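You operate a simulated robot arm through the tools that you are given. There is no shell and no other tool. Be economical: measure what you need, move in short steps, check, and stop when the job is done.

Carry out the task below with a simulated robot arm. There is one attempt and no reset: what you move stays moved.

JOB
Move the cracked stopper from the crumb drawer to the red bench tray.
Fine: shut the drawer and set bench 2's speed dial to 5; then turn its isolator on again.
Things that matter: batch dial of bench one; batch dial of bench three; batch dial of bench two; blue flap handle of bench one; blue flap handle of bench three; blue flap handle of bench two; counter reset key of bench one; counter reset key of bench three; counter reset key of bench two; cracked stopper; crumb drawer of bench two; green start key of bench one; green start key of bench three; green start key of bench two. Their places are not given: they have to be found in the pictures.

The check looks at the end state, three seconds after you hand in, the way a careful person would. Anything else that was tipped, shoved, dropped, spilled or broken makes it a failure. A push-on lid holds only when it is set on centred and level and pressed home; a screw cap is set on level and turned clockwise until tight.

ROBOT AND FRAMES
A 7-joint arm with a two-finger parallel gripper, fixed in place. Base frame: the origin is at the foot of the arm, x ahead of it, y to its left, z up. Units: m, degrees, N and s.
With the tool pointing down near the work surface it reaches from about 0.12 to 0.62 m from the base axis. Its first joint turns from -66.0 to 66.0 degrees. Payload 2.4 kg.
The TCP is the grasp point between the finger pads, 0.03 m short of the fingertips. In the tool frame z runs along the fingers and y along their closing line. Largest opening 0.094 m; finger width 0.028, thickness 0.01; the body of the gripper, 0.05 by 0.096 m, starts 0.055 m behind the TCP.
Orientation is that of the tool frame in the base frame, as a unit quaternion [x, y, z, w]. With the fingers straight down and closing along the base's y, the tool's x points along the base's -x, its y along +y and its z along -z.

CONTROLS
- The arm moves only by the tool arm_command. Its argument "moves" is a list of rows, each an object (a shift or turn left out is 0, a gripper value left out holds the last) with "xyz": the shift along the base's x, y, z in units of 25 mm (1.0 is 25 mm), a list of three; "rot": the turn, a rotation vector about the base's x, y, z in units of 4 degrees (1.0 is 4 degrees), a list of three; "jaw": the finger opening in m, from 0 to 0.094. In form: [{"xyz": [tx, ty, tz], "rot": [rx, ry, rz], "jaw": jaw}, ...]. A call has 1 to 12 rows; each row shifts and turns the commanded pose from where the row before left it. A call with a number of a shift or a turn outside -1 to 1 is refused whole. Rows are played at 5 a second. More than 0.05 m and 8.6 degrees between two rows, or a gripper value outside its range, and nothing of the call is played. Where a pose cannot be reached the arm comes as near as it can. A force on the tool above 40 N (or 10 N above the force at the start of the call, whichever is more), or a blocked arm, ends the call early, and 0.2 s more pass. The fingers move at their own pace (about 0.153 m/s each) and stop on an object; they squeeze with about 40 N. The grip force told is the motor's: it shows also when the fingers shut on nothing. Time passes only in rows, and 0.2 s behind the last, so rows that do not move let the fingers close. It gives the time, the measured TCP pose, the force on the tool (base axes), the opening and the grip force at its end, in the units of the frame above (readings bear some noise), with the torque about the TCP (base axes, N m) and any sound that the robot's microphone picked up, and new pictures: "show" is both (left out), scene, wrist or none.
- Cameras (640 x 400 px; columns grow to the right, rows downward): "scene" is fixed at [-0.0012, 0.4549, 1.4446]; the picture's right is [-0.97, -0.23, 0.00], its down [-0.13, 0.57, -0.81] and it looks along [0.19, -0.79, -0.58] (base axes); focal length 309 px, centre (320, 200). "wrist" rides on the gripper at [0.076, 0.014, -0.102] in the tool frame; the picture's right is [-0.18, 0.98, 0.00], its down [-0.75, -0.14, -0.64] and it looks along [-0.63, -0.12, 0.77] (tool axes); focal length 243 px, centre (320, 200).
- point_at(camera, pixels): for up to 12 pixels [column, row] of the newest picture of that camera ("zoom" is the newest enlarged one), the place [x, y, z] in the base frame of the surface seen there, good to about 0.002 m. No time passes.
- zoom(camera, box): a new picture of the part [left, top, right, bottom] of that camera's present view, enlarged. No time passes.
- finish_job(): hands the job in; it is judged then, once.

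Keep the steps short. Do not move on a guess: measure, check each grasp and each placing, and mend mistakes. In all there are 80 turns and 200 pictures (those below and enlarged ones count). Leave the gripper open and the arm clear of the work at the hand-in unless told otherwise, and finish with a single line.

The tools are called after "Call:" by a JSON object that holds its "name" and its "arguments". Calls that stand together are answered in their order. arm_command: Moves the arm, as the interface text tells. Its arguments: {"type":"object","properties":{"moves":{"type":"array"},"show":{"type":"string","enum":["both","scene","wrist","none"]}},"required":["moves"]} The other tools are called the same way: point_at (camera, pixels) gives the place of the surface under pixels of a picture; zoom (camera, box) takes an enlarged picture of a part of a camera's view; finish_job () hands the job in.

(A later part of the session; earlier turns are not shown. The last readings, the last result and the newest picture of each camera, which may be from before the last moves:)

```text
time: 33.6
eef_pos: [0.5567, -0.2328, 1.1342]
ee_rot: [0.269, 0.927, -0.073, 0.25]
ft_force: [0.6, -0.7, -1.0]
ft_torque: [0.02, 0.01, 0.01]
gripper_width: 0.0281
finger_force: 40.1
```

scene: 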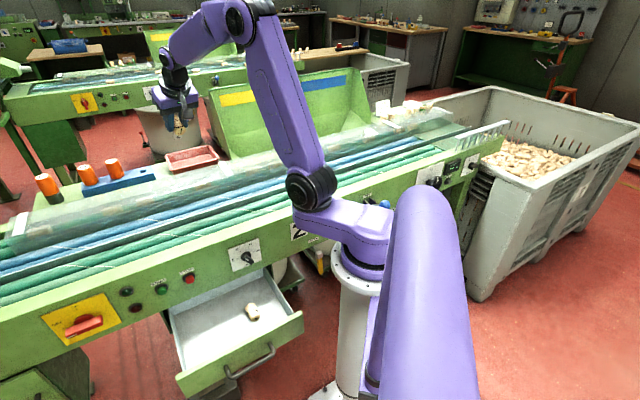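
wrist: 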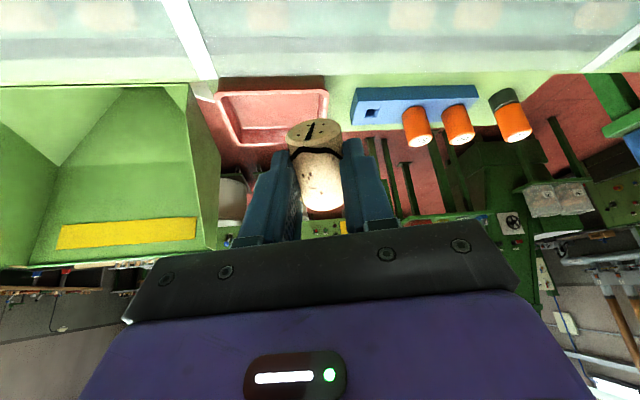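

Following accurately. Continue out and down to z 1.03.

Call:
{"name": "arm_command", "arguments": {"moves": [{"xyz": [0.52, -0.94, -0.52]}, {"xyz": [0.52, -0.94, -0.52]}, {"xyz": [0.52, -0.94, -0.52]}, {"xyz": [0.52, -0.94, -0.52]}, {"xyz": [0.52, -0.94, -0.52]}, {"xyz": [0.52, -0.94, -0.52]}, {"xyz": [0.52, -0.94, -0.52]}, {"xyz": [0.52, -0.94, -0.52]}, {}]}}

Call:
{"name": "zoom", "arguments": {"camera": "scene", "box": [130, 80, 270, 180]}}

```text
time: 35.6
eef_pos: [0.6612, -0.4202, 1.0283]
ee_rot: [0.27, 0.927, -0.073, 0.251]
ft_force: [0.3, -0.5, -0.3]
ft_torque: [-0.02, -0.01, 0.03]
gripper_width: 0.0283
finger_force: 40.1
```

scene: 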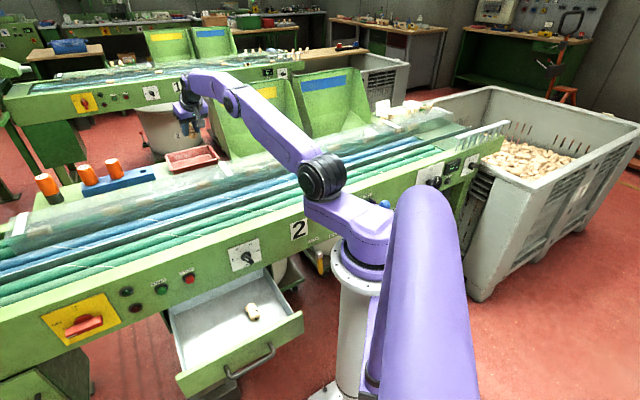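
wrist: 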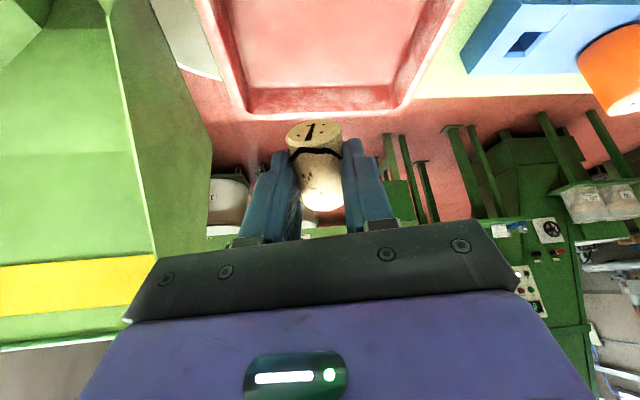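

```text
4.00 times, centred on (200, 130) of scene
```

zoom: 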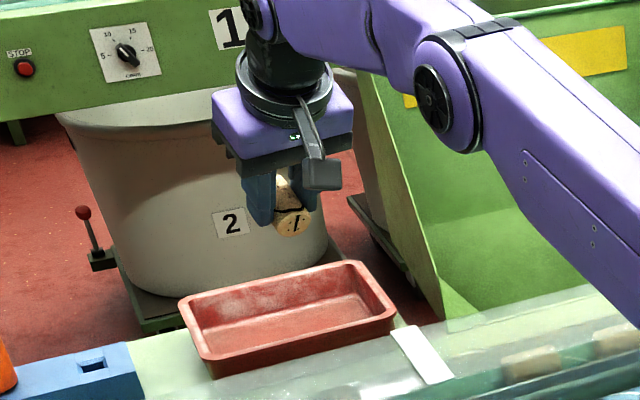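

Reach is fine. Measure the tray's interior accurately before lowering.

Call:
{"name": "point_at", "arguments": {"camera": "zoom", "pixels": [[185, 303], [355, 265], [393, 315], [208, 362], [205, 320], [345, 300], [365, 315], [220, 340], [280, 320], [295, 300], [300, 340], [290, 222]]}}

```text
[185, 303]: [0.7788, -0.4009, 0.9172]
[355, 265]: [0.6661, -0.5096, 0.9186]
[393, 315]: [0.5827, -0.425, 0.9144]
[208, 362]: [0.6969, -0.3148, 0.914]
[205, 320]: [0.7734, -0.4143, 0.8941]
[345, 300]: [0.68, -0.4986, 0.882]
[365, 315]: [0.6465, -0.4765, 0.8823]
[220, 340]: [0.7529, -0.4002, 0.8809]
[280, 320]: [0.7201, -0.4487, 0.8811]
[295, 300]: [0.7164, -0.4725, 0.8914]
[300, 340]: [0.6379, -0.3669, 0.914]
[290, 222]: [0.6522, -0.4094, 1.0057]
```

Cork is almost over the tray centre (0.681,-0.413). Shift 17 mm sideways and lower to just above the floor.

Call:
{"name": "arm_command", "arguments": {"moves": [{"xyz": [0.24, 0.24, -0.5]}, {"xyz": [0.24, 0.24, -0.7]}, {"xyz": [0, 0, -0.8]}, {"xyz": [0, 0, -0.8]}, {"xyz": [0, 0, -0.7]}, {"xyz": [0, 0, -0.3]}, {}]}}

Call:
{"name": "zoom", "arguments": {"camera": "scene", "box": [150, 100, 250, 180]}}

```text
time: 37.2
eef_pos: [0.6729, -0.4092, 0.9327]
ee_rot: [0.27, 0.927, -0.073, 0.249]
ft_force: [0.0, 0.3, 0.5]
ft_torque: [0.02, 0.0, 0.02]
gripper_width: 0.0284
finger_force: 40.2
```

scene: 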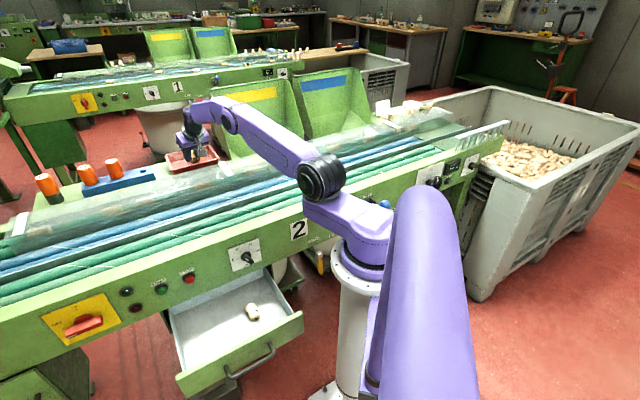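
wrist: 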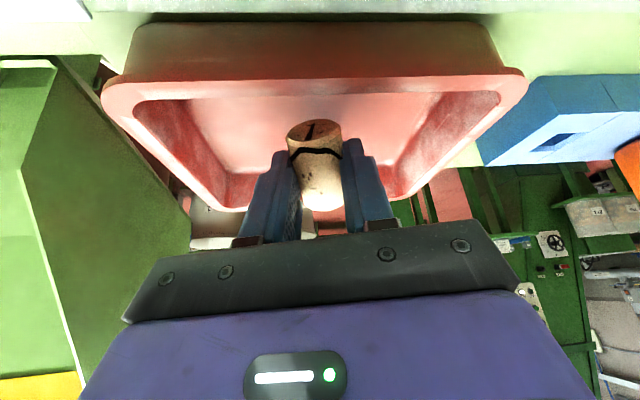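

```text
5.00 times, centred on (200, 140) of scene
```

zoom: 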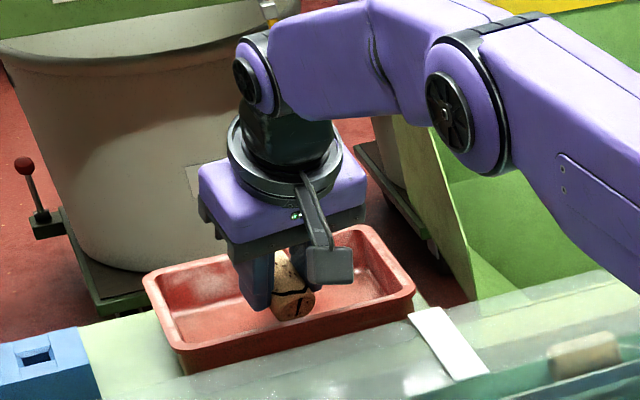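

Cork is inside the tray. Lower in small steps until it nearly touches.

Call:
{"name": "arm_command", "arguments": {"moves": [{"xyz": [0, 0, -0.2]}, {"xyz": [0, 0, -0.15]}, {}], "show": "none"}}

Call:
{"name": "zoom", "arguments": {"camera": "scene", "box": [170, 130, 230, 175]}}

```text
time: 38.0
eef_pos: [0.674, -0.4077, 0.9255]
ee_rot: [0.27, 0.927, -0.074, 0.25]
ft_force: [-0.7, 0.4, 0.0]
ft_torque: [0.02, 0.0, 0.02]
gripper_width: 0.0282
finger_force: 40.5
```

```text
8.89 times, centred on (200, 152) of scene
```

zoom: 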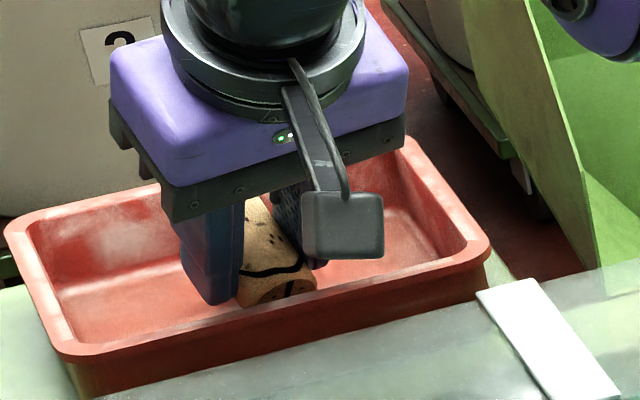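

Very near the floor and well clear of the walls. Another 3 mm, then release gently and lift a little.

Call:
{"name": "arm_command", "arguments": {"moves": [{"xyz": [0, 0, -0.12]}, {}, {"jaw": 0.034}, {"jaw": 0.055}, {}, {"xyz": [-0.25, 0.16, 0.5]}, {"xyz": [-0.25, 0.16, 0.8]}, {"xyz": [0, 0, 1]}, {"xyz": [0, 0, 1]}, {"xyz": [0, 0, 1]}, {"xyz": [0, 0, 1]}]}}

Call:
{"name": "zoom", "arguments": {"camera": "scene", "box": [150, 100, 250, 180]}}

```text
time: 40.4
eef_pos: [0.6605, -0.3987, 1.0569]
ee_rot: [0.27, 0.927, -0.074, 0.25]
ft_force: [-0.7, -0.2, -0.5]
ft_torque: [0.02, -0.02, -0.04]
gripper_width: 0.0549
finger_force: 0.0
```

scene: 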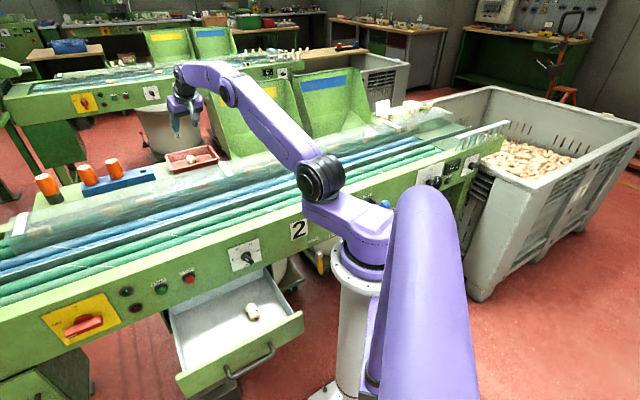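
wrist: 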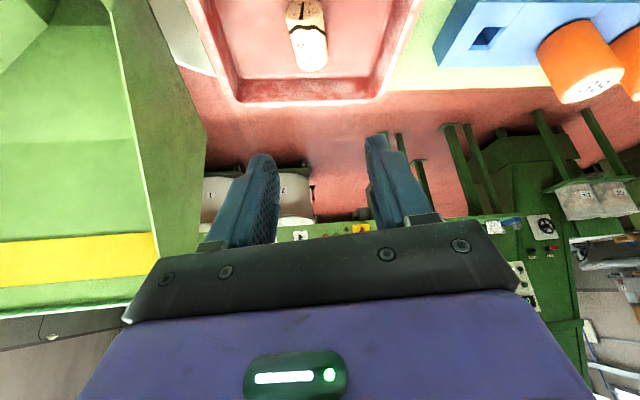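

```text
5.00 times, centred on (200, 140) of scene
```

zoom: 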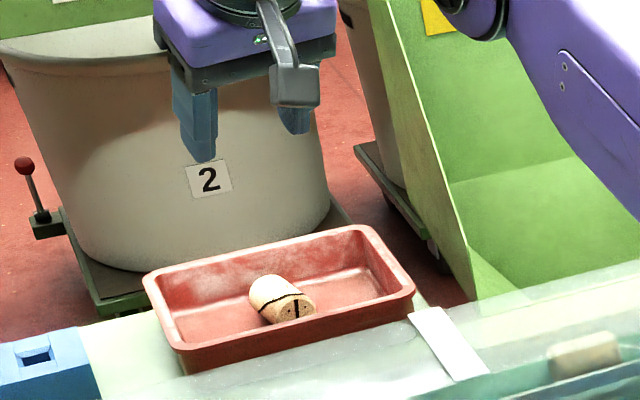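

The cracked cork lies flat in the red tray. Now retrace the path back.

Call:
{"name": "arm_command", "arguments": {"moves": [{"xyz": [-0.5, 0.93, 0.5], "rot": [0.58, 0.91, 0]}, {"xyz": [-0.5, 0.93, 0.5], "rot": [0.58, 0.91, 0]}, {"xyz": [-0.5, 0.93, 0.5], "rot": [0.58, 0.91, 0]}, {"xyz": [-0.5, 0.93, 0.5], "rot": [0.58, 0.91, 0]}, {"xyz": [-0.5, 0.93, 0.5], "rot": [0.58, 0.91, 0]}, {"xyz": [-0.5, 0.93, 0.5], "rot": [0.58, 0.91, 0]}, {"xyz": [-0.5, 0.93, 0], "rot": [0.58, 0.91, 0]}, {"xyz": [-0.5, 0.93, 0], "rot": [0, 0, 1]}, {"xyz": [-0.5, 0.93, 0], "rot": [0, 0, 1]}, {"xyz": [-0.5, 0.93, 0], "rot": [0, 0, 1]}, {"xyz": [-0.5, 0.93, 0], "rot": [0, 0, 1]}, {"xyz": [-0.5, 0.93, 0], "rot": [0, 0, 1], "jaw": 0.035}], "show": "none"}}

Call:
{"name": "arm_command", "arguments": {"moves": [{"xyz": [-0.8, 0.73, -0.5], "rot": [0, 0, 1]}, {"xyz": [-0.8, 0.73, -0.5], "rot": [0, 0, 1]}, {"xyz": [-0.8, 0.73, -0.5], "rot": [0, 0, 1]}, {"xyz": [-0.8, 0.73, -0.5], "rot": [0, 0, 1]}, {"xyz": [-0.8, 0.73, -0.5], "rot": [0, 0, 1]}, {"xyz": [-0.8, 0.73, -0.5], "rot": [0, 0, 1]}, {"xyz": [-0.8, 0.73, -0.5], "rot": [0, 0, 1]}, {"xyz": [-0.8, 0.73, -0.5], "rot": [0, 0, 1]}, {"xyz": [-0.8, 0.73, -0.5], "rot": [0, 0, 1]}, {"xyz": [-0.8, 0.73, -0.5], "rot": [0, 0, 1]}, {"xyz": [-0.8, 0.73, -0.5], "rot": [0, 0, 1]}, {"xyz": [-0.8, 0.73, -0.5], "rot": [0, 0, 1]}], "show": "scene"}}

```text
time: 43.0
eef_pos: [0.5097, -0.1218, 1.1311]
ee_rot: [0.107, 0.994, 0.0, 0.0]
ft_force: [-1.2, -0.3, -0.5]
ft_torque: [0.02, 0.0, -0.01]
gripper_width: 0.035
finger_force: 0.0
```

```text
time: 45.6
eef_pos: [0.2696, 0.097, 0.9789]
ee_rot: [-0.304, 0.953, 0.0, 0.0]
ft_force: [-0.7, -0.5, -0.8]
ft_torque: [0.02, 0.01, 0.03]
gripper_width: 0.035
finger_force: 0.1
```

scene: 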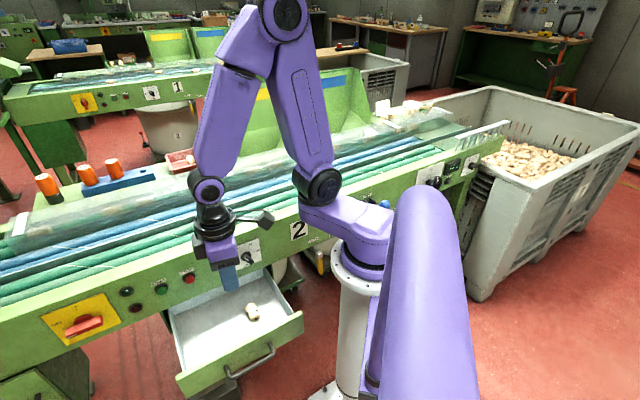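

Call:
{"name": "arm_command", "arguments": {"moves": [{"xyz": [-0.21, 0.22, 0], "rot": [0, 0, 0.8]}, {"xyz": [-0.21, 0.22, 0], "rot": [0, 0, 0.8]}, {"xyz": [-0.21, 0.22, 0], "rot": [0, 0, 0.8]}, {"xyz": [-0.21, 0.22, -0.4], "rot": [-0.957, -0.957, 0]}, {"xyz": [-0.21, 0.22, -0.4], "rot": [-0.957, -0.957, 0]}, {"xyz": [-0.21, 0.22, -0.4], "rot": [-0.957, -0.957, 0]}, {"xyz": [-0.21, 0.22, -0.4], "rot": [-0.957, -0.957, 0]}, {"xyz": [-0.21, 0.22, -0.4], "rot": [-0.957, -0.957, 0]}, {"xyz": [-0.21, 0.22, -0.4], "rot": [-0.957, -0.957, 0]}, {"xyz": [-0.21, 0.22, -0.4], "rot": [-0.957, -0.957, 0]}, {"xyz": [-0.21, 0.22, -0.4], "rot": [-0.957, -0.957, 0]}, {"xyz": [-0.21, 0.22, -0.4], "rot": [-0.957, -0.957, 0]}], "show": "none"}}

Call:
{"name": "arm_command", "arguments": {"moves": [{"xyz": [0, 0, -1], "rot": [-0.957, -0.957, 0]}, {"xyz": [0, 0, -1], "rot": [-0.957, -0.957, 0]}, {"xyz": [0, 0, -1], "rot": [-0.957, -0.957, 0]}, {}]}}

Call:
{"name": "zoom", "arguments": {"camera": "scene", "box": [150, 230, 390, 380]}}

```text
time: 48.2
eef_pos: [0.2084, 0.1638, 0.8887]
ee_rot: [-0.349, 0.841, -0.382, 0.159]
ft_force: [0.5, -0.1, 0.4]
ft_torque: [0.02, 0.0, -0.03]
gripper_width: 0.0351
finger_force: 0.0
```

```text
time: 49.2
eef_pos: [0.2075, 0.1625, 0.8148]
ee_rot: [-0.322, 0.778, -0.498, 0.206]
ft_force: [0.1, 0.7, -0.6]
ft_torque: [0.0, -0.01, 0.01]
gripper_width: 0.0351
finger_force: 0.0
```

scene: 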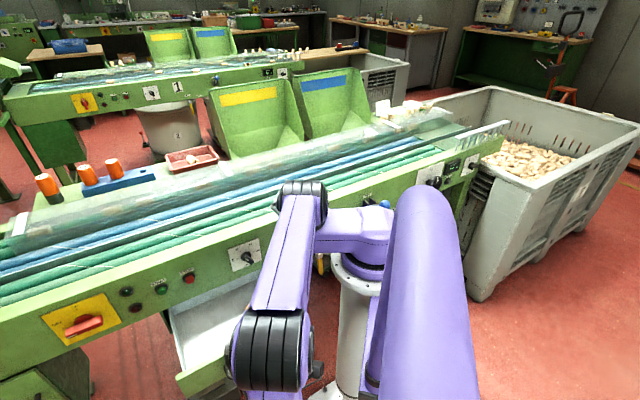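
wrist: 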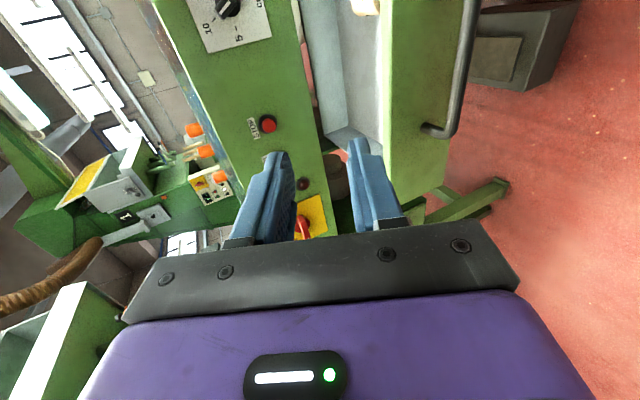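

```text
2.67 times, centred on (270, 305) of scene
```

zoom: 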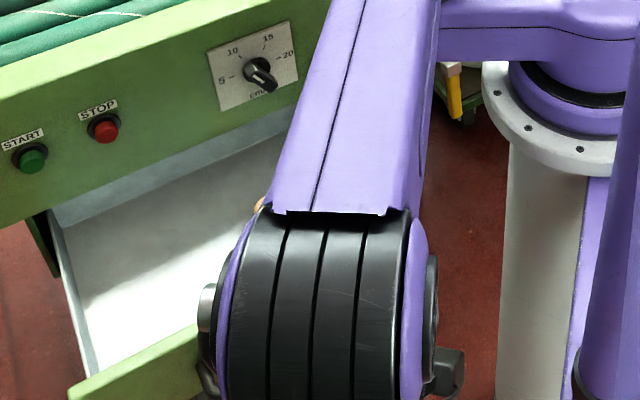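

Tool tilted as before. Descend in front of the handle (reverse of the retreat).

Call:
{"name": "arm_command", "arguments": {"moves": [{"xyz": [0, 0, -0.925]}, {"xyz": [0, 0, -0.925]}, {"xyz": [0, 0, -0.925]}, {"xyz": [0, 0, -0.925]}, {"xyz": [0, 0, -0.925]}, {"xyz": [0, 0, -0.925]}, {}], "show": "wrist"}}

Call:
{"name": "zoom", "arguments": {"camera": "wrist", "box": [200, 20, 520, 260]}}

```text
time: 50.8
eef_pos: [0.2082, 0.1629, 0.6779]
ee_rot: [-0.324, 0.779, -0.497, 0.204]
ft_force: [0.4, -0.3, -0.4]
ft_torque: [0.0, 0.0, 0.0]
gripper_width: 0.0351
finger_force: 0.0
```

wrist: 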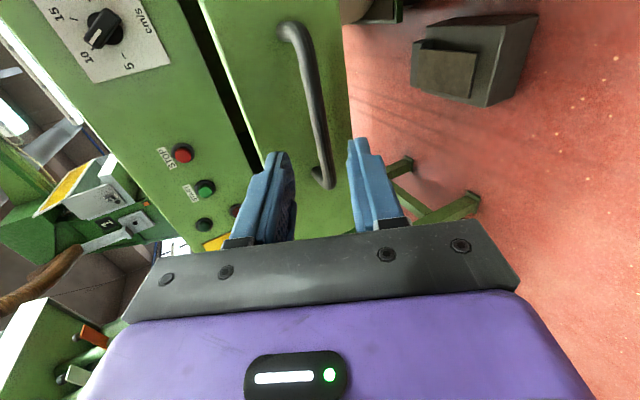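

```text
1.67 times, centred on (360, 140) of wrist
```

zoom: 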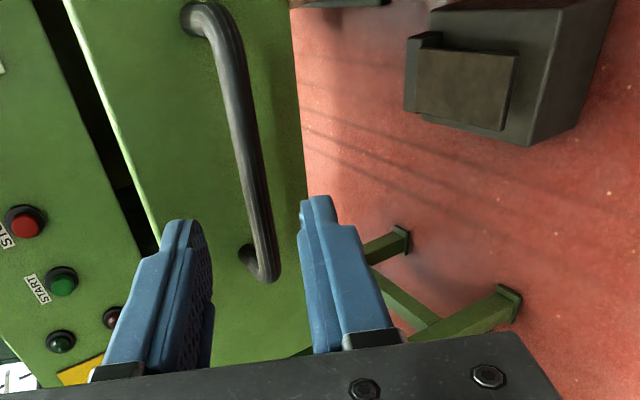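

Bar is between the fingers. Advance and grip.

Call:
{"name": "arm_command", "arguments": {"moves": [{"xyz": [0.5, -0.54, -0.35]}, {"xyz": [0.5, -0.54, -0.35]}, {"xyz": [0.5, -0.54, -0.36]}, {}, {"jaw": 0.0}, {}, {}], "show": "wrist"}}

```text
time: 52.4
eef_pos: [0.246, 0.1224, 0.6494]
ee_rot: [-0.324, 0.778, -0.498, 0.205]
ft_force: [7.0, -2.7, 1.2]
ft_torque: [-0.09, -0.04, 0.12]
gripper_width: 0.0118
finger_force: 44.4
```

wrist: 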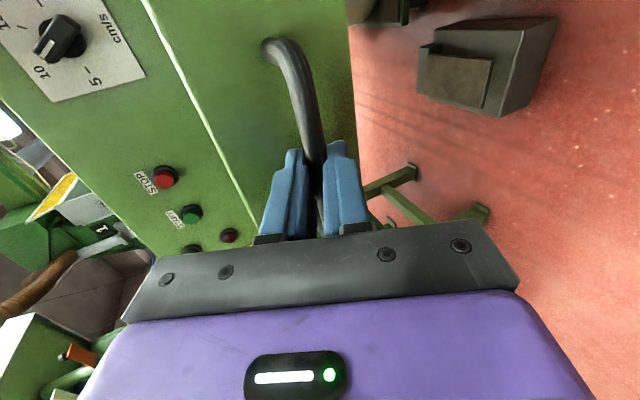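

Gripped. Push the drawer in smoothly.

Call:
{"name": "arm_command", "arguments": {"moves": [{"xyz": [0.3, -0.3, 0]}, {"xyz": [0.5, -0.5, 0]}, {"xyz": [0.5, -0.5, 0]}, {"xyz": [0.5, -0.5, 0]}, {"xyz": [0.5, -0.5, 0]}, {"xyz": [0.5, -0.5, 0]}, {"xyz": [0.5, -0.5, 0]}, {"xyz": [0.5, -0.5, 0]}, {"xyz": [0.5, -0.5, 0]}, {"xyz": [0.5, -0.5, 0]}, {"xyz": [0.4, -0.4, 0]}, {"xyz": [0.2, -0.2, 0]}], "show": "scene"}}

```text
time: 55.0
eef_pos: [0.3801, -0.0129, 0.6503]
ee_rot: [-0.324, 0.778, -0.497, 0.205]
ft_force: [-2.1, -3.2, 14.2]
ft_torque: [0.02, -0.22, 0.65]
gripper_width: 0.0118
finger_force: 45.0
```

scene: 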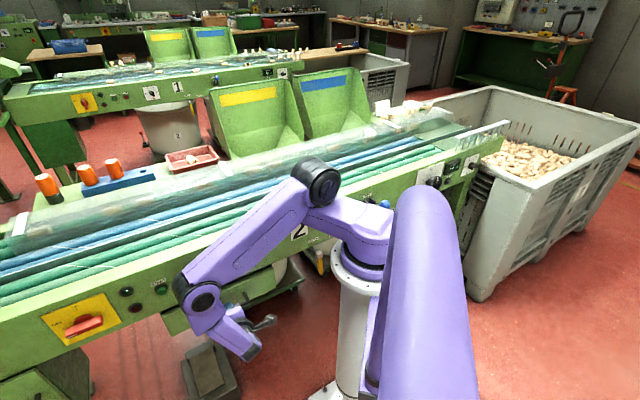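

About 3 mm left. Push to the stop.

Call:
{"name": "arm_command", "arguments": {"moves": [{"xyz": [0.1, -0.1, 0]}, {"xyz": [0.1, -0.1, 0]}, {"xyz": [0.05, -0.05, 0]}, {}], "show": "none"}}

Call:
{"name": "zoom", "arguments": {"camera": "scene", "box": [150, 230, 310, 340]}}

```text
time: 56.2
eef_pos: [0.3857, -0.0169, 0.6488]
ee_rot: [-0.326, 0.781, -0.493, 0.204]
ft_force: [-7.0, 5.5, 4.8]
ft_torque: [-0.17, 0.09, -0.51]
gripper_width: 0.0119
finger_force: 44.8
stopped in row 4: the force on the tool passed its limit at 40 N (the readings are from after the stop); the commanded pose is now the measured one
```

```text
3.64 times, centred on (230, 285) of scene
```

zoom: 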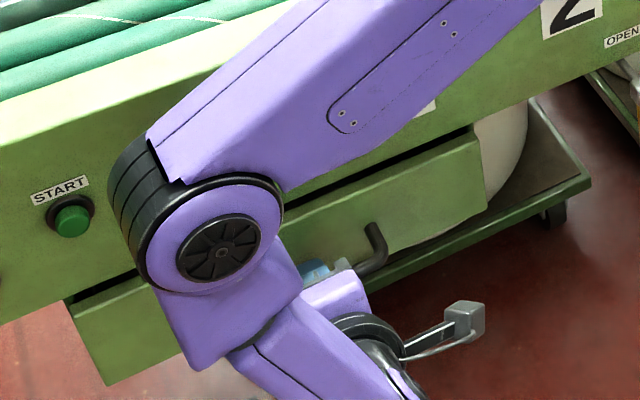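

The drawer is against its stop: shut. Release, back off, straighten the tool horizontal and go in front of the speed dial.

Call:
{"name": "arm_command", "arguments": {"moves": [{"jaw": 0.035}, {}, {"xyz": [-0.51, 0.51, 0.33]}, {"xyz": [-0.51, 0.51, 0.33]}, {"xyz": [-0.51, 0.51, 0.33]}, {"xyz": [-0.576, -0.464, 0.904], "rot": [-0.884, -0.884, 0]}, {"xyz": [-0.576, -0.464, 0.904], "rot": [-0.884, -0.884, 0]}, {"xyz": [-0.576, -0.464, 0.904], "rot": [-0.884, -0.884, 0]}, {"xyz": [-0.576, -0.464, 0.904], "rot": [-0.884, -0.884, 0]}, {"xyz": [-0.576, -0.464, 0.904], "rot": [-0.884, -0.884, 0]}, {}]}}

Call:
{"name": "zoom", "arguments": {"camera": "scene", "box": [150, 230, 310, 340]}}

```text
time: 58.6
eef_pos: [0.2754, -0.0354, 0.7875]
ee_rot: [-0.275, 0.655, -0.651, 0.269]
ft_force: [0.1, -0.4, -0.7]
ft_torque: [0.0, -0.04, 0.04]
gripper_width: 0.0351
finger_force: 0.0
```

scene: 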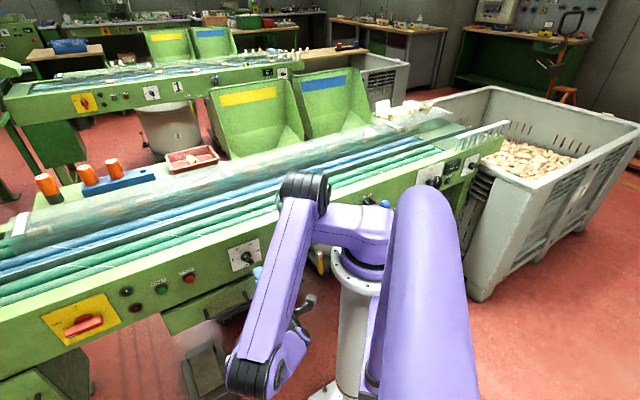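
wrist: 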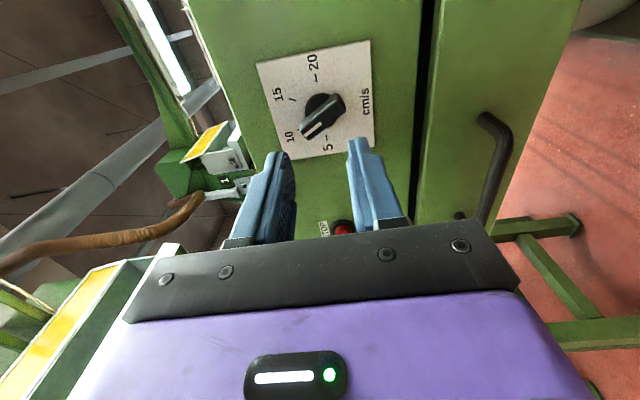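

```text
3.64 times, centred on (230, 285) of scene
```

zoom: 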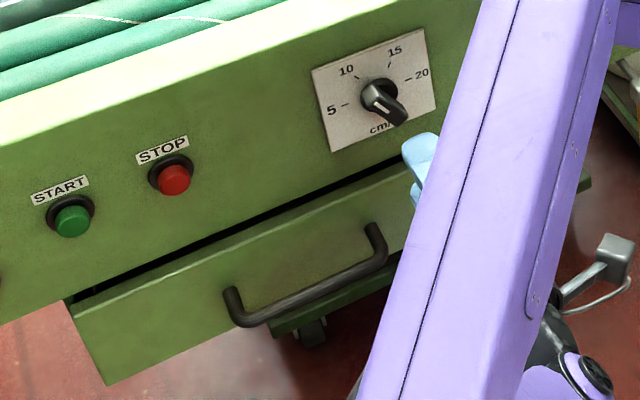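

Drawer looks shut and the pose is level. Measure the drawer face, then roll the gripper -60° about the panel normal to line up with the dial's bar.

Call:
{"name": "point_at", "arguments": {"camera": "zoom", "pixels": [[120, 330], [200, 290], [320, 265], [300, 235], [60, 310], [250, 170]]}}

Call:
{"name": "arm_command", "arguments": {"moves": [{"rot": [0.964, -0.964, 0]}, {"rot": [0.964, -0.964, 0]}, {"rot": [0.964, -0.964, 0]}, {"rot": [0.964, -0.964, 0]}, {"rot": [0.964, -0.964, 0]}, {"rot": [0.964, -0.964, 0]}, {"rot": [0.964, -0.964, 0]}, {"rot": [0.964, -0.964, 0]}, {"rot": [0.964, -0.964, 0]}, {"rot": [0.964, -0.964, 0]}, {"rot": [0.964, -0.964, 0]}, {}]}}

Call:
{"name": "zoom", "arguments": {"camera": "wrist", "box": [200, 60, 440, 260]}}

```text
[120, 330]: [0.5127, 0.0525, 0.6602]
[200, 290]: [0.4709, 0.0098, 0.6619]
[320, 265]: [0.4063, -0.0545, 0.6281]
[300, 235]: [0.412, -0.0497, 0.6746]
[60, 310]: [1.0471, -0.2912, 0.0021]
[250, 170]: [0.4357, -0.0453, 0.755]
```

```text
time: 61.2
eef_pos: [0.2761, -0.0356, 0.7863]
ee_rot: [0.088, 0.702, -0.428, 0.562]
ft_force: [-0.1, 0.1, -0.1]
ft_torque: [-0.01, -0.01, 0.01]
gripper_width: 0.035
finger_force: 0.0
```

scene: 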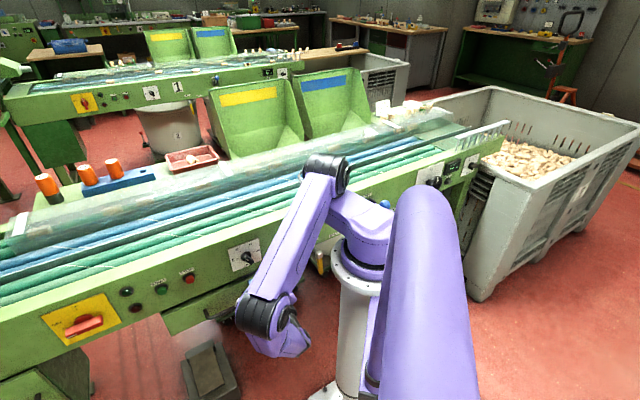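
wrist: 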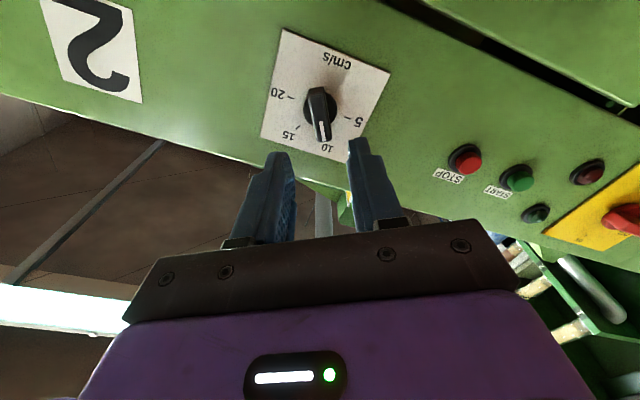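

```text
2.00 times, centred on (320, 160) of wrist
```

zoom: 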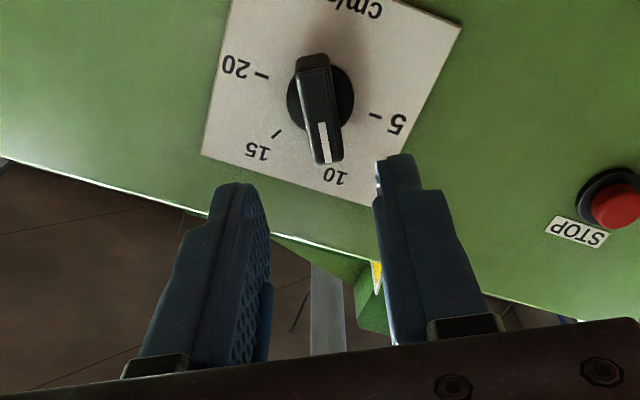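

Drawer face is back at its initial place (n≈-0.326), so it is shut. The bar now lines up with the gap between fingers. Refine its position from this view.

Call:
{"name": "point_at", "arguments": {"camera": "zoom", "pixels": [[322, 124], [325, 155], [314, 65], [302, 70], [327, 70], [317, 100], [306, 110], [335, 110], [261, 75], [375, 115], [276, 133], [345, 80]]}}

```text
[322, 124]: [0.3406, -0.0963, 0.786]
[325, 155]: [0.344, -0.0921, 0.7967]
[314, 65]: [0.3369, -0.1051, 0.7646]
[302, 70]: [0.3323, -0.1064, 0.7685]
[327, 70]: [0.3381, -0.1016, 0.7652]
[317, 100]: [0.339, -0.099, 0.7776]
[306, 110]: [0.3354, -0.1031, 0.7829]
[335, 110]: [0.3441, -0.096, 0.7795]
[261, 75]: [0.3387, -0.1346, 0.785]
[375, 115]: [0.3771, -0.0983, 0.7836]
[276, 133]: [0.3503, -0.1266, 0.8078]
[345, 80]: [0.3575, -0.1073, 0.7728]
```

Dial centre ≈ (u 0.170, z 0.786), matching the TCP line. Advance 0.074 m straight in.

Call:
{"name": "arm_command", "arguments": {"moves": [{"xyz": [0.6, -0.6, 0]}, {"xyz": [0.6, -0.6, 0]}, {"xyz": [0.5, -0.5, 0]}, {"xyz": [0.4, -0.4, 0]}, {}], "show": "wrist"}}

Call:
{"name": "zoom", "arguments": {"camera": "wrist", "box": [200, 60, 440, 260]}}

```text
time: 62.4
eef_pos: [0.3266, -0.0889, 0.7857]
ee_rot: [0.088, 0.702, -0.429, 0.562]
ft_force: [0.8, 0.8, 0.0]
ft_torque: [0.01, 0.0, 0.01]
gripper_width: 0.035
finger_force: 0.0
```

wrist: 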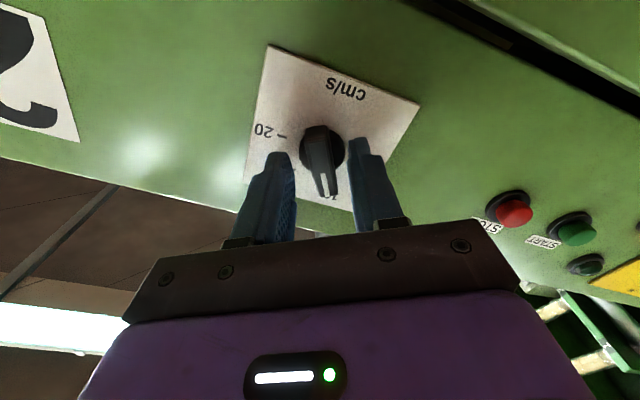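

```text
2.00 times, centred on (320, 160) of wrist
```

zoom: 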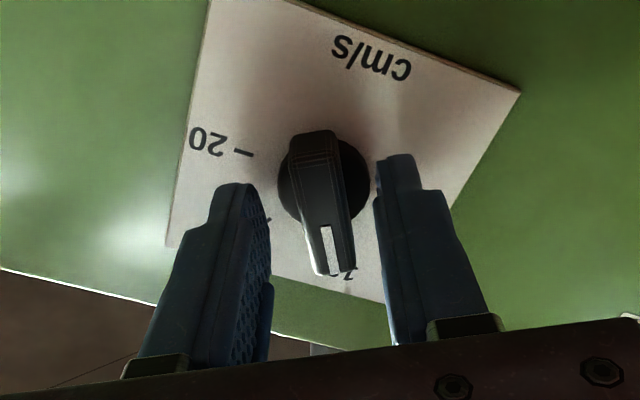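

The bar is between the pads. Close.

Call:
{"name": "arm_command", "arguments": {"moves": [{"jaw": 0.0}, {}, {}], "show": "wrist"}}

Call:
{"name": "zoom", "arguments": {"camera": "wrist", "box": [200, 60, 440, 260]}}

```text
time: 63.2
eef_pos: [0.3278, -0.0885, 0.7851]
ee_rot: [0.088, 0.702, -0.429, 0.561]
ft_force: [20.0, -0.5, -11.3]
ft_torque: [-0.08, -0.14, -0.19]
gripper_width: 0.0138
finger_force: 44.8
```

wrist: 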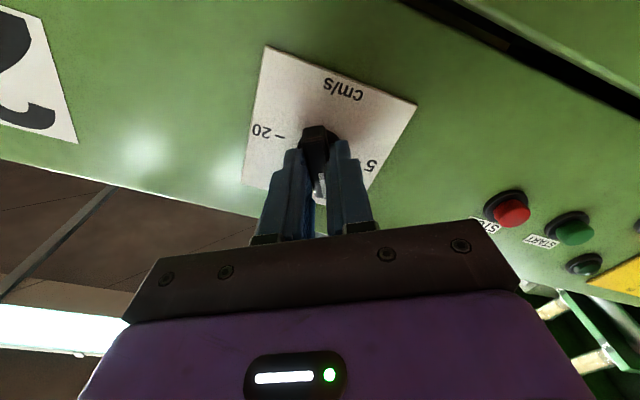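

```text
2.00 times, centred on (320, 160) of wrist
```

zoom: 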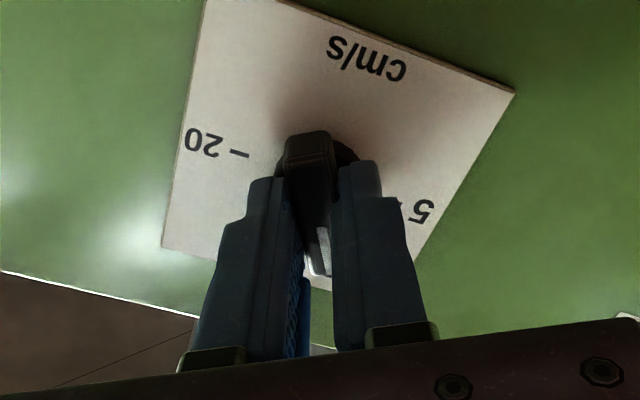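

Gripped (0.0138) with a small side load; recentre ~2 mm along the closing line, then turn +60° counter-clockwise, first half.

Call:
{"name": "arm_command", "arguments": {"moves": [{"xyz": [0.06, 0.06, -0.05]}, {}, {"rot": [-0.964, 0.964, 0]}, {"rot": [-0.964, 0.964, 0]}, {"rot": [-0.964, 0.964, 0]}, {"rot": [-0.964, 0.964, 0]}, {"rot": [-0.964, 0.964, 0]}, {}], "show": "wrist"}}

```text
time: 65.0
eef_pos: [0.3279, -0.0879, 0.7849]
ee_rot: [-0.081, 0.703, -0.55, 0.443]
ft_force: [-22.3, 2.1, 3.7]
ft_torque: [-0.64, -0.67, 0.37]
gripper_width: 0.0137
finger_force: 44.9
```

wrist: 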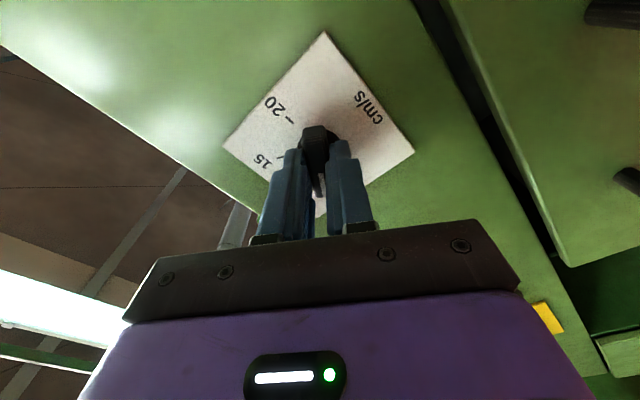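

The dial turns with the grip. Ease the side load and turn the remaining ~33°.

Call:
{"name": "arm_command", "arguments": {"moves": [{"xyz": [-0.07, -0.01, 0]}, {"rot": [-0.964, 0.964, 0]}, {"rot": [-0.964, 0.964, 0]}, {"rot": [-0.964, 0.964, 0]}, {"rot": [-0.964, 0.964, 0]}, {"rot": [-0.964, 0.964, 0]}, {"rot": [-0.964, 0.964, 0]}, {}], "show": "wrist"}}

Call:
{"name": "zoom", "arguments": {"camera": "scene", "box": [224, 235, 272, 275]}}

```text
time: 66.8
eef_pos: [0.3282, -0.0873, 0.7852]
ee_rot: [-0.275, 0.653, -0.652, 0.27]
ft_force: [22.9, -16.9, 12.8]
ft_torque: [-0.2, -0.68, 0.54]
gripper_width: 0.014
finger_force: 44.7
```

wrist: 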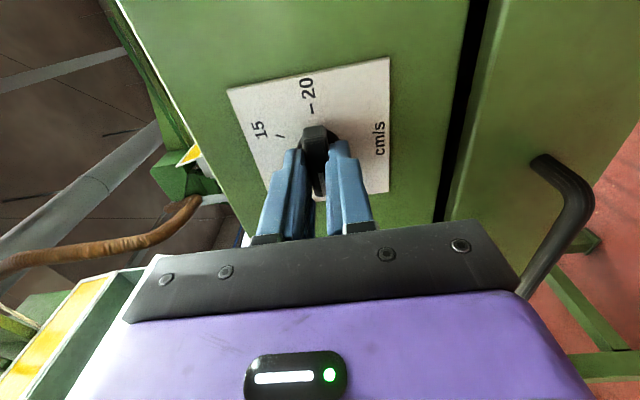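

```text
10.00 times, centred on (248, 255) of scene
```

zoom: 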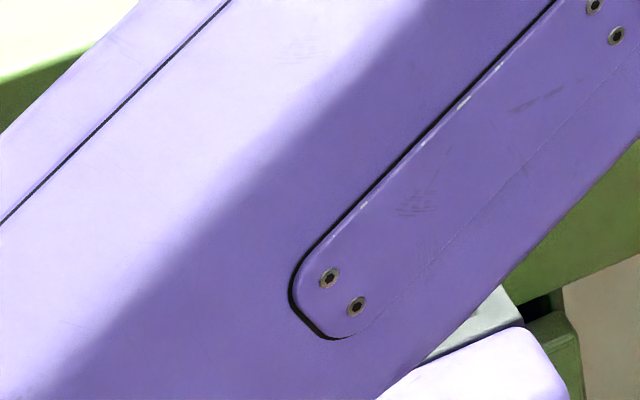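

Roll is back at 0 (bar horizontal). Release and retreat straight back to read the dial.

Call:
{"name": "arm_command", "arguments": {"moves": [{"jaw": 0.035}, {}, {"xyz": [-0.5, 0.5, 0]}, {"xyz": [-0.6, 0.6, 0]}, {"xyz": [-0.6, 0.6, 0]}, {"xyz": [-0.6, 0.6, 0]}, {}], "show": "both"}}

Call:
{"name": "zoom", "arguments": {"camera": "scene", "box": [224, 235, 272, 275]}}

Call:
{"name": "zoom", "arguments": {"camera": "wrist", "box": [240, 20, 400, 160]}}

```text
time: 68.4
eef_pos: [0.2694, -0.0297, 0.7857]
ee_rot: [-0.274, 0.655, -0.651, 0.269]
ft_force: [-1.1, 0.1, 0.0]
ft_torque: [-0.01, -0.02, 0.02]
gripper_width: 0.0348
finger_force: 0.1
```

scene: 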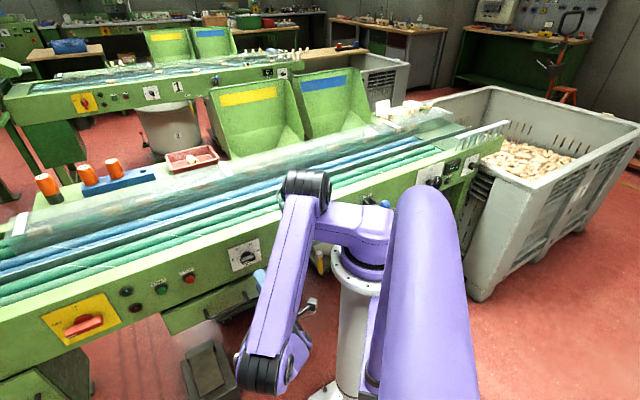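
wrist: 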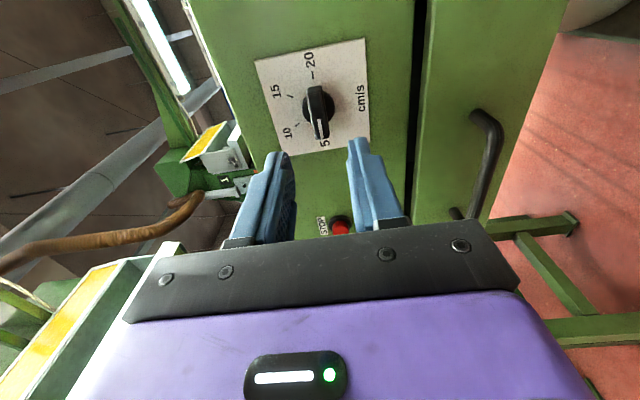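

```text
10.00 times, centred on (248, 255) of scene
```

zoom: 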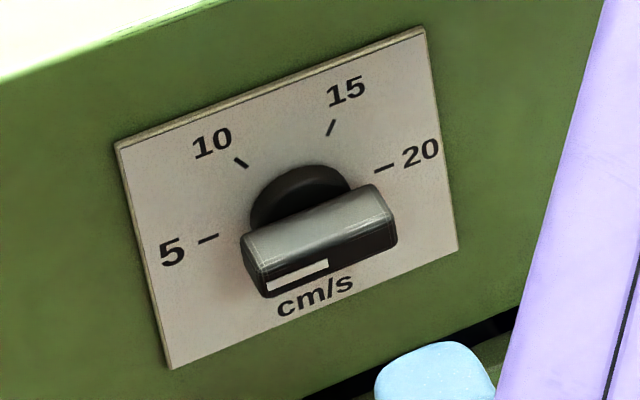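

```text
2.86 times, centred on (320, 90) of wrist
```

zoom: 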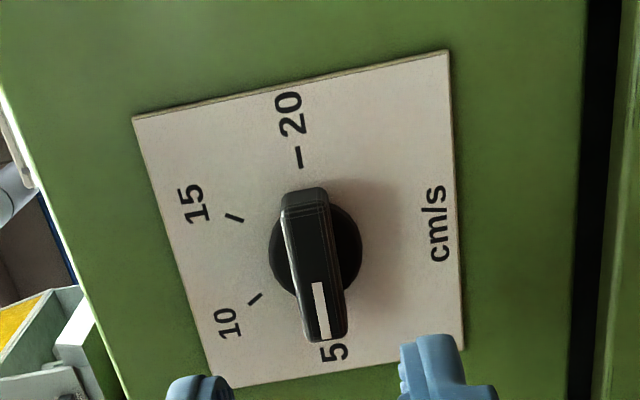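

The dial reads 5 (bar parallel to the 5–20 line, mark toward 5). Next the isolator: measure it.

Call:
{"name": "zoom", "arguments": {"camera": "scene", "box": [30, 280, 130, 350]}}

Call:
{"name": "point_at", "arguments": {"camera": "zoom", "pixels": [[302, 168], [228, 277], [270, 322], [240, 330], [450, 250], [345, 285], [345, 270], [290, 240], [345, 197], [400, 207], [440, 205], [245, 285]]}}

```text
5.71 times, centred on (80, 315) of scene
```

zoom: 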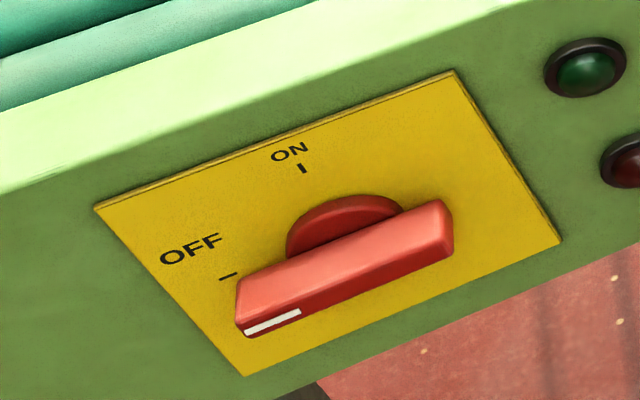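

```text
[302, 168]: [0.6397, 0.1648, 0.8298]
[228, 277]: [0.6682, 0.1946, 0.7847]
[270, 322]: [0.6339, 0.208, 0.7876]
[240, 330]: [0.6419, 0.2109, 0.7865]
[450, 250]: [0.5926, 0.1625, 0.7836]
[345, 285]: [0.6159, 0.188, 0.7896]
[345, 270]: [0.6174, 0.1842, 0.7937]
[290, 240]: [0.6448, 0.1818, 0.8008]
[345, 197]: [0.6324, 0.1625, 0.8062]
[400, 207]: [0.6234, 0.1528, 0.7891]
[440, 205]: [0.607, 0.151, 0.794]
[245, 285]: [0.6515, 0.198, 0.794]
```

Isolator centre ≈ (u 0.568, z 0.785), bar horizontal at OFF, ON tick straight above. The present gripper roll suits it. Slide along the panel to stand in front.

Call:
{"name": "arm_command", "arguments": {"moves": [{"xyz": [0.912, 0.966, 0]}, {"xyz": [0.912, 0.966, 0]}, {"xyz": [0.912, 0.966, 0]}, {"xyz": [0.912, 0.966, 0]}, {"xyz": [0.912, 0.966, 0]}, {"xyz": [0.912, 0.966, 0]}, {"xyz": [0.912, 0.966, 0]}, {"xyz": [0.912, 0.966, 0]}, {"xyz": [0.912, 0.966, 0]}, {"xyz": [0.912, 0.966, 0]}, {"xyz": [0.912, 0.966, 0]}, {"xyz": [0.912, 0.966, 0]}]}}

Call:
{"name": "zoom", "arguments": {"camera": "wrist", "box": [200, 20, 440, 220]}}

```text
time: 71.0
eef_pos: [0.5444, 0.2565, 0.7843]
ee_rot: [-0.275, 0.655, -0.651, 0.268]
ft_force: [-0.1, -0.2, 1.0]
ft_torque: [-0.01, -0.03, 0.01]
gripper_width: 0.0351
finger_force: 0.1
```

scene: 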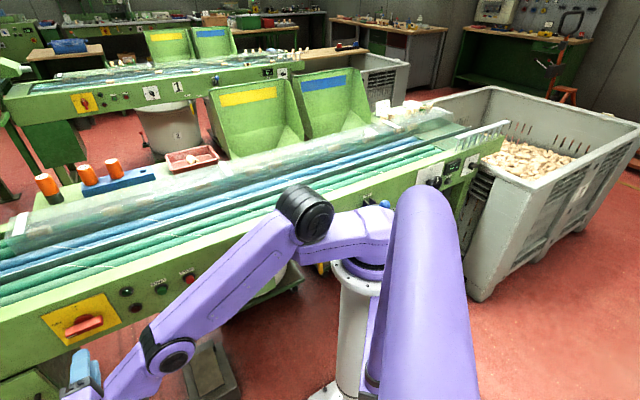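
wrist: 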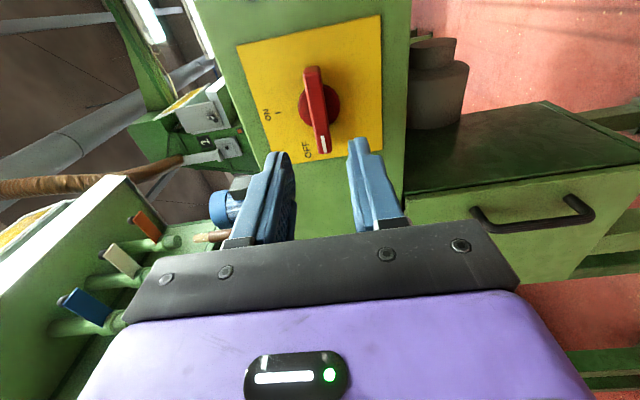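

```text
2.00 times, centred on (320, 120) of wrist
```

zoom: 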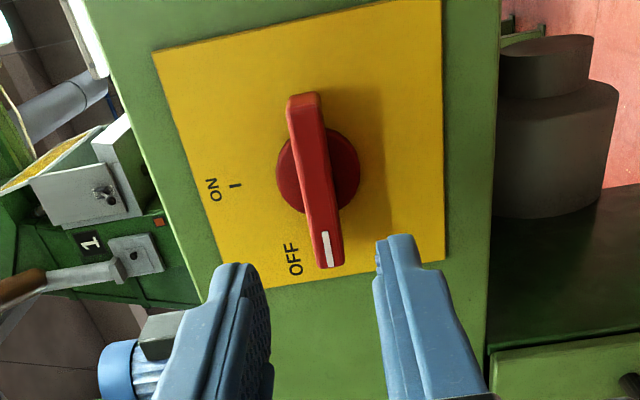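

Refine the bar's position from here and check the box with levers at the left of the wrist view for distance.

Call:
{"name": "point_at", "arguments": {"camera": "zoom", "pixels": [[326, 240], [305, 120], [316, 185], [300, 180], [333, 180], [236, 185], [352, 165], [280, 190], [240, 20]]}}

Call:
{"name": "point_at", "arguments": {"camera": "wrist", "pixels": [[150, 225], [120, 258], [85, 305], [240, 200], [225, 205], [205, 237]]}}

```text
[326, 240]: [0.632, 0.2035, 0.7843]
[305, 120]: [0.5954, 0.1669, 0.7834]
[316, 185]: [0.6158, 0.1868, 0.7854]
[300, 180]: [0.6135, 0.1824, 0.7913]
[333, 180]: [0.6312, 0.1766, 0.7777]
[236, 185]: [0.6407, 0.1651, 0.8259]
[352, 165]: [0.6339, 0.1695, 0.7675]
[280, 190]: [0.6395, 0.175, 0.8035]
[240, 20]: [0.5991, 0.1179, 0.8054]
```

```text
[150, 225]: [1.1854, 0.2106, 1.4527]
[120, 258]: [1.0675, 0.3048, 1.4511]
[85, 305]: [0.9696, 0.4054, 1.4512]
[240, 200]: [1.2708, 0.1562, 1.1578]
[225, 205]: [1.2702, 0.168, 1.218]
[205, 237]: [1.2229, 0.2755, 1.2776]
```

Levers are far away. TCP is in line (u +2.5 mm correction). Advance 0.085 m.

Call:
{"name": "arm_command", "arguments": {"moves": [{"xyz": [0.68, -0.6, 0]}, {"xyz": [0.6, -0.6, 0]}, {"xyz": [0.61, -0.57, 0]}, {"xyz": [0.6, -0.57, 0]}, {}], "show": "wrist"}}

Call:
{"name": "zoom", "arguments": {"camera": "wrist", "box": [200, 60, 440, 260]}}

```text
time: 72.2
eef_pos: [0.6065, 0.1995, 0.7839]
ee_rot: [-0.275, 0.655, -0.65, 0.268]
ft_force: [0.0, 0.9, -0.7]
ft_torque: [0.01, -0.03, 0.02]
gripper_width: 0.0351
finger_force: 0.1
```

wrist: 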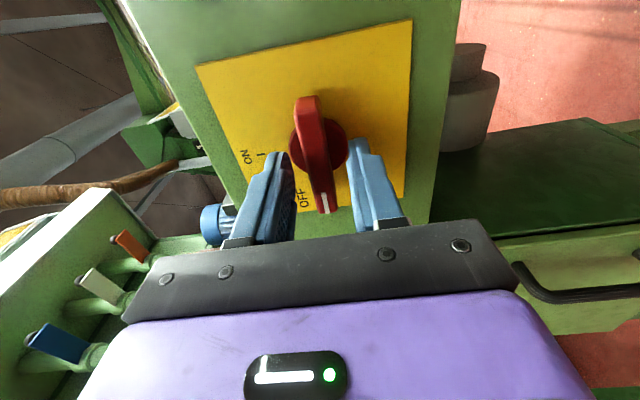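

```text
2.00 times, centred on (320, 160) of wrist
```

zoom: 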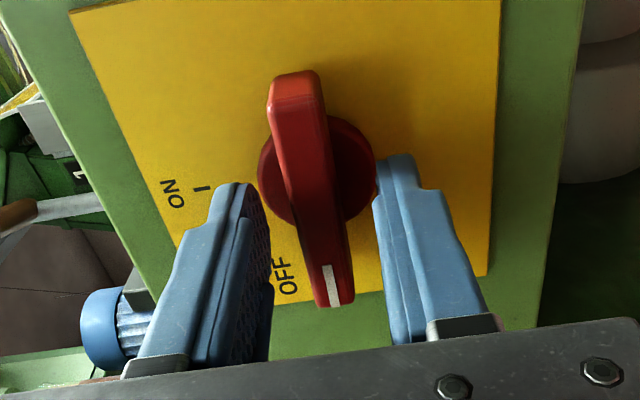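

Bar between the pads; close.

Call:
{"name": "arm_command", "arguments": {"moves": [{"jaw": 0.0}, {}, {}], "show": "none"}}

```text
time: 73.0
eef_pos: [0.6072, 0.1998, 0.7862]
ee_rot: [-0.274, 0.654, -0.651, 0.269]
ft_force: [-0.9, -1.2, 8.9]
ft_torque: [-0.22, -0.59, -0.13]
gripper_width: 0.0134
finger_force: 44.9
```

Gripped (0.0134). Turn clockwise, first ~45°.

Call:
{"name": "arm_command", "arguments": {"moves": [{"xyz": [0, 0, 0.08]}, {"rot": [0.884, -0.884, 0]}, {"rot": [0.884, -0.884, 0]}, {"rot": [0.884, -0.884, 0]}, {"rot": [0.884, -0.884, 0]}, {"rot": [0.884, -0.884, 0]}, {"rot": [0.884, -0.884, 0]}, {"rot": [0.884, -0.884, 0]}, {"rot": [0.884, -0.884, 0]}, {"rot": [0.884, -0.884, 0]}, {}], "show": "wrist"}}

```text
time: 75.4
eef_pos: [0.6058, 0.2003, 0.7857]
ee_rot: [-0.004, 0.709, -0.498, 0.499]
ft_force: [6.2, -6.5, -24.8]
ft_torque: [-0.28, -0.27, 0.23]
gripper_width: 0.014
finger_force: 44.8
```

wrist: 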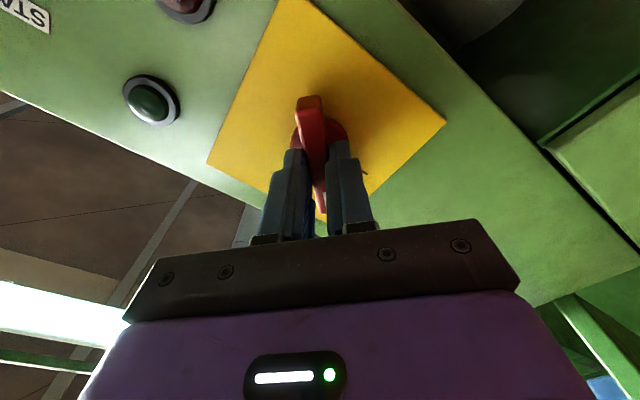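

It turns with the grip. Ease z by 2 mm and turn the other 45°.

Call:
{"name": "arm_command", "arguments": {"moves": [{"xyz": [0, 0, -0.07]}, {"rot": [0.884, -0.884, 0]}, {"rot": [0.884, -0.884, 0]}, {"rot": [0.884, -0.884, 0]}, {"rot": [0.884, -0.884, 0]}, {"rot": [0.884, -0.884, 0]}, {"rot": [0.884, -0.884, 0]}, {"rot": [0.884, -0.884, 0]}, {"rot": [0.884, -0.884, 0]}, {"rot": [0.884, -0.884, 0]}, {}], "show": "wrist"}}

```text
time: 77.8
eef_pos: [0.6064, 0.199, 0.7845]
ee_rot: [0.267, 0.653, -0.27, 0.655]
ft_force: [-4.6, -9.1, -3.7]
ft_torque: [0.78, 0.76, -0.6]
gripper_width: 0.0138
finger_force: 44.7
```

wrist: 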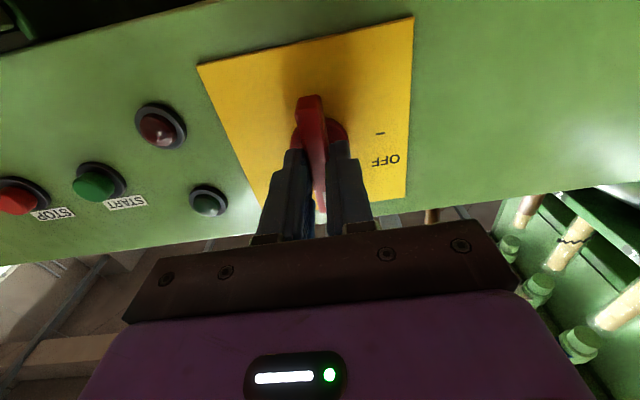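

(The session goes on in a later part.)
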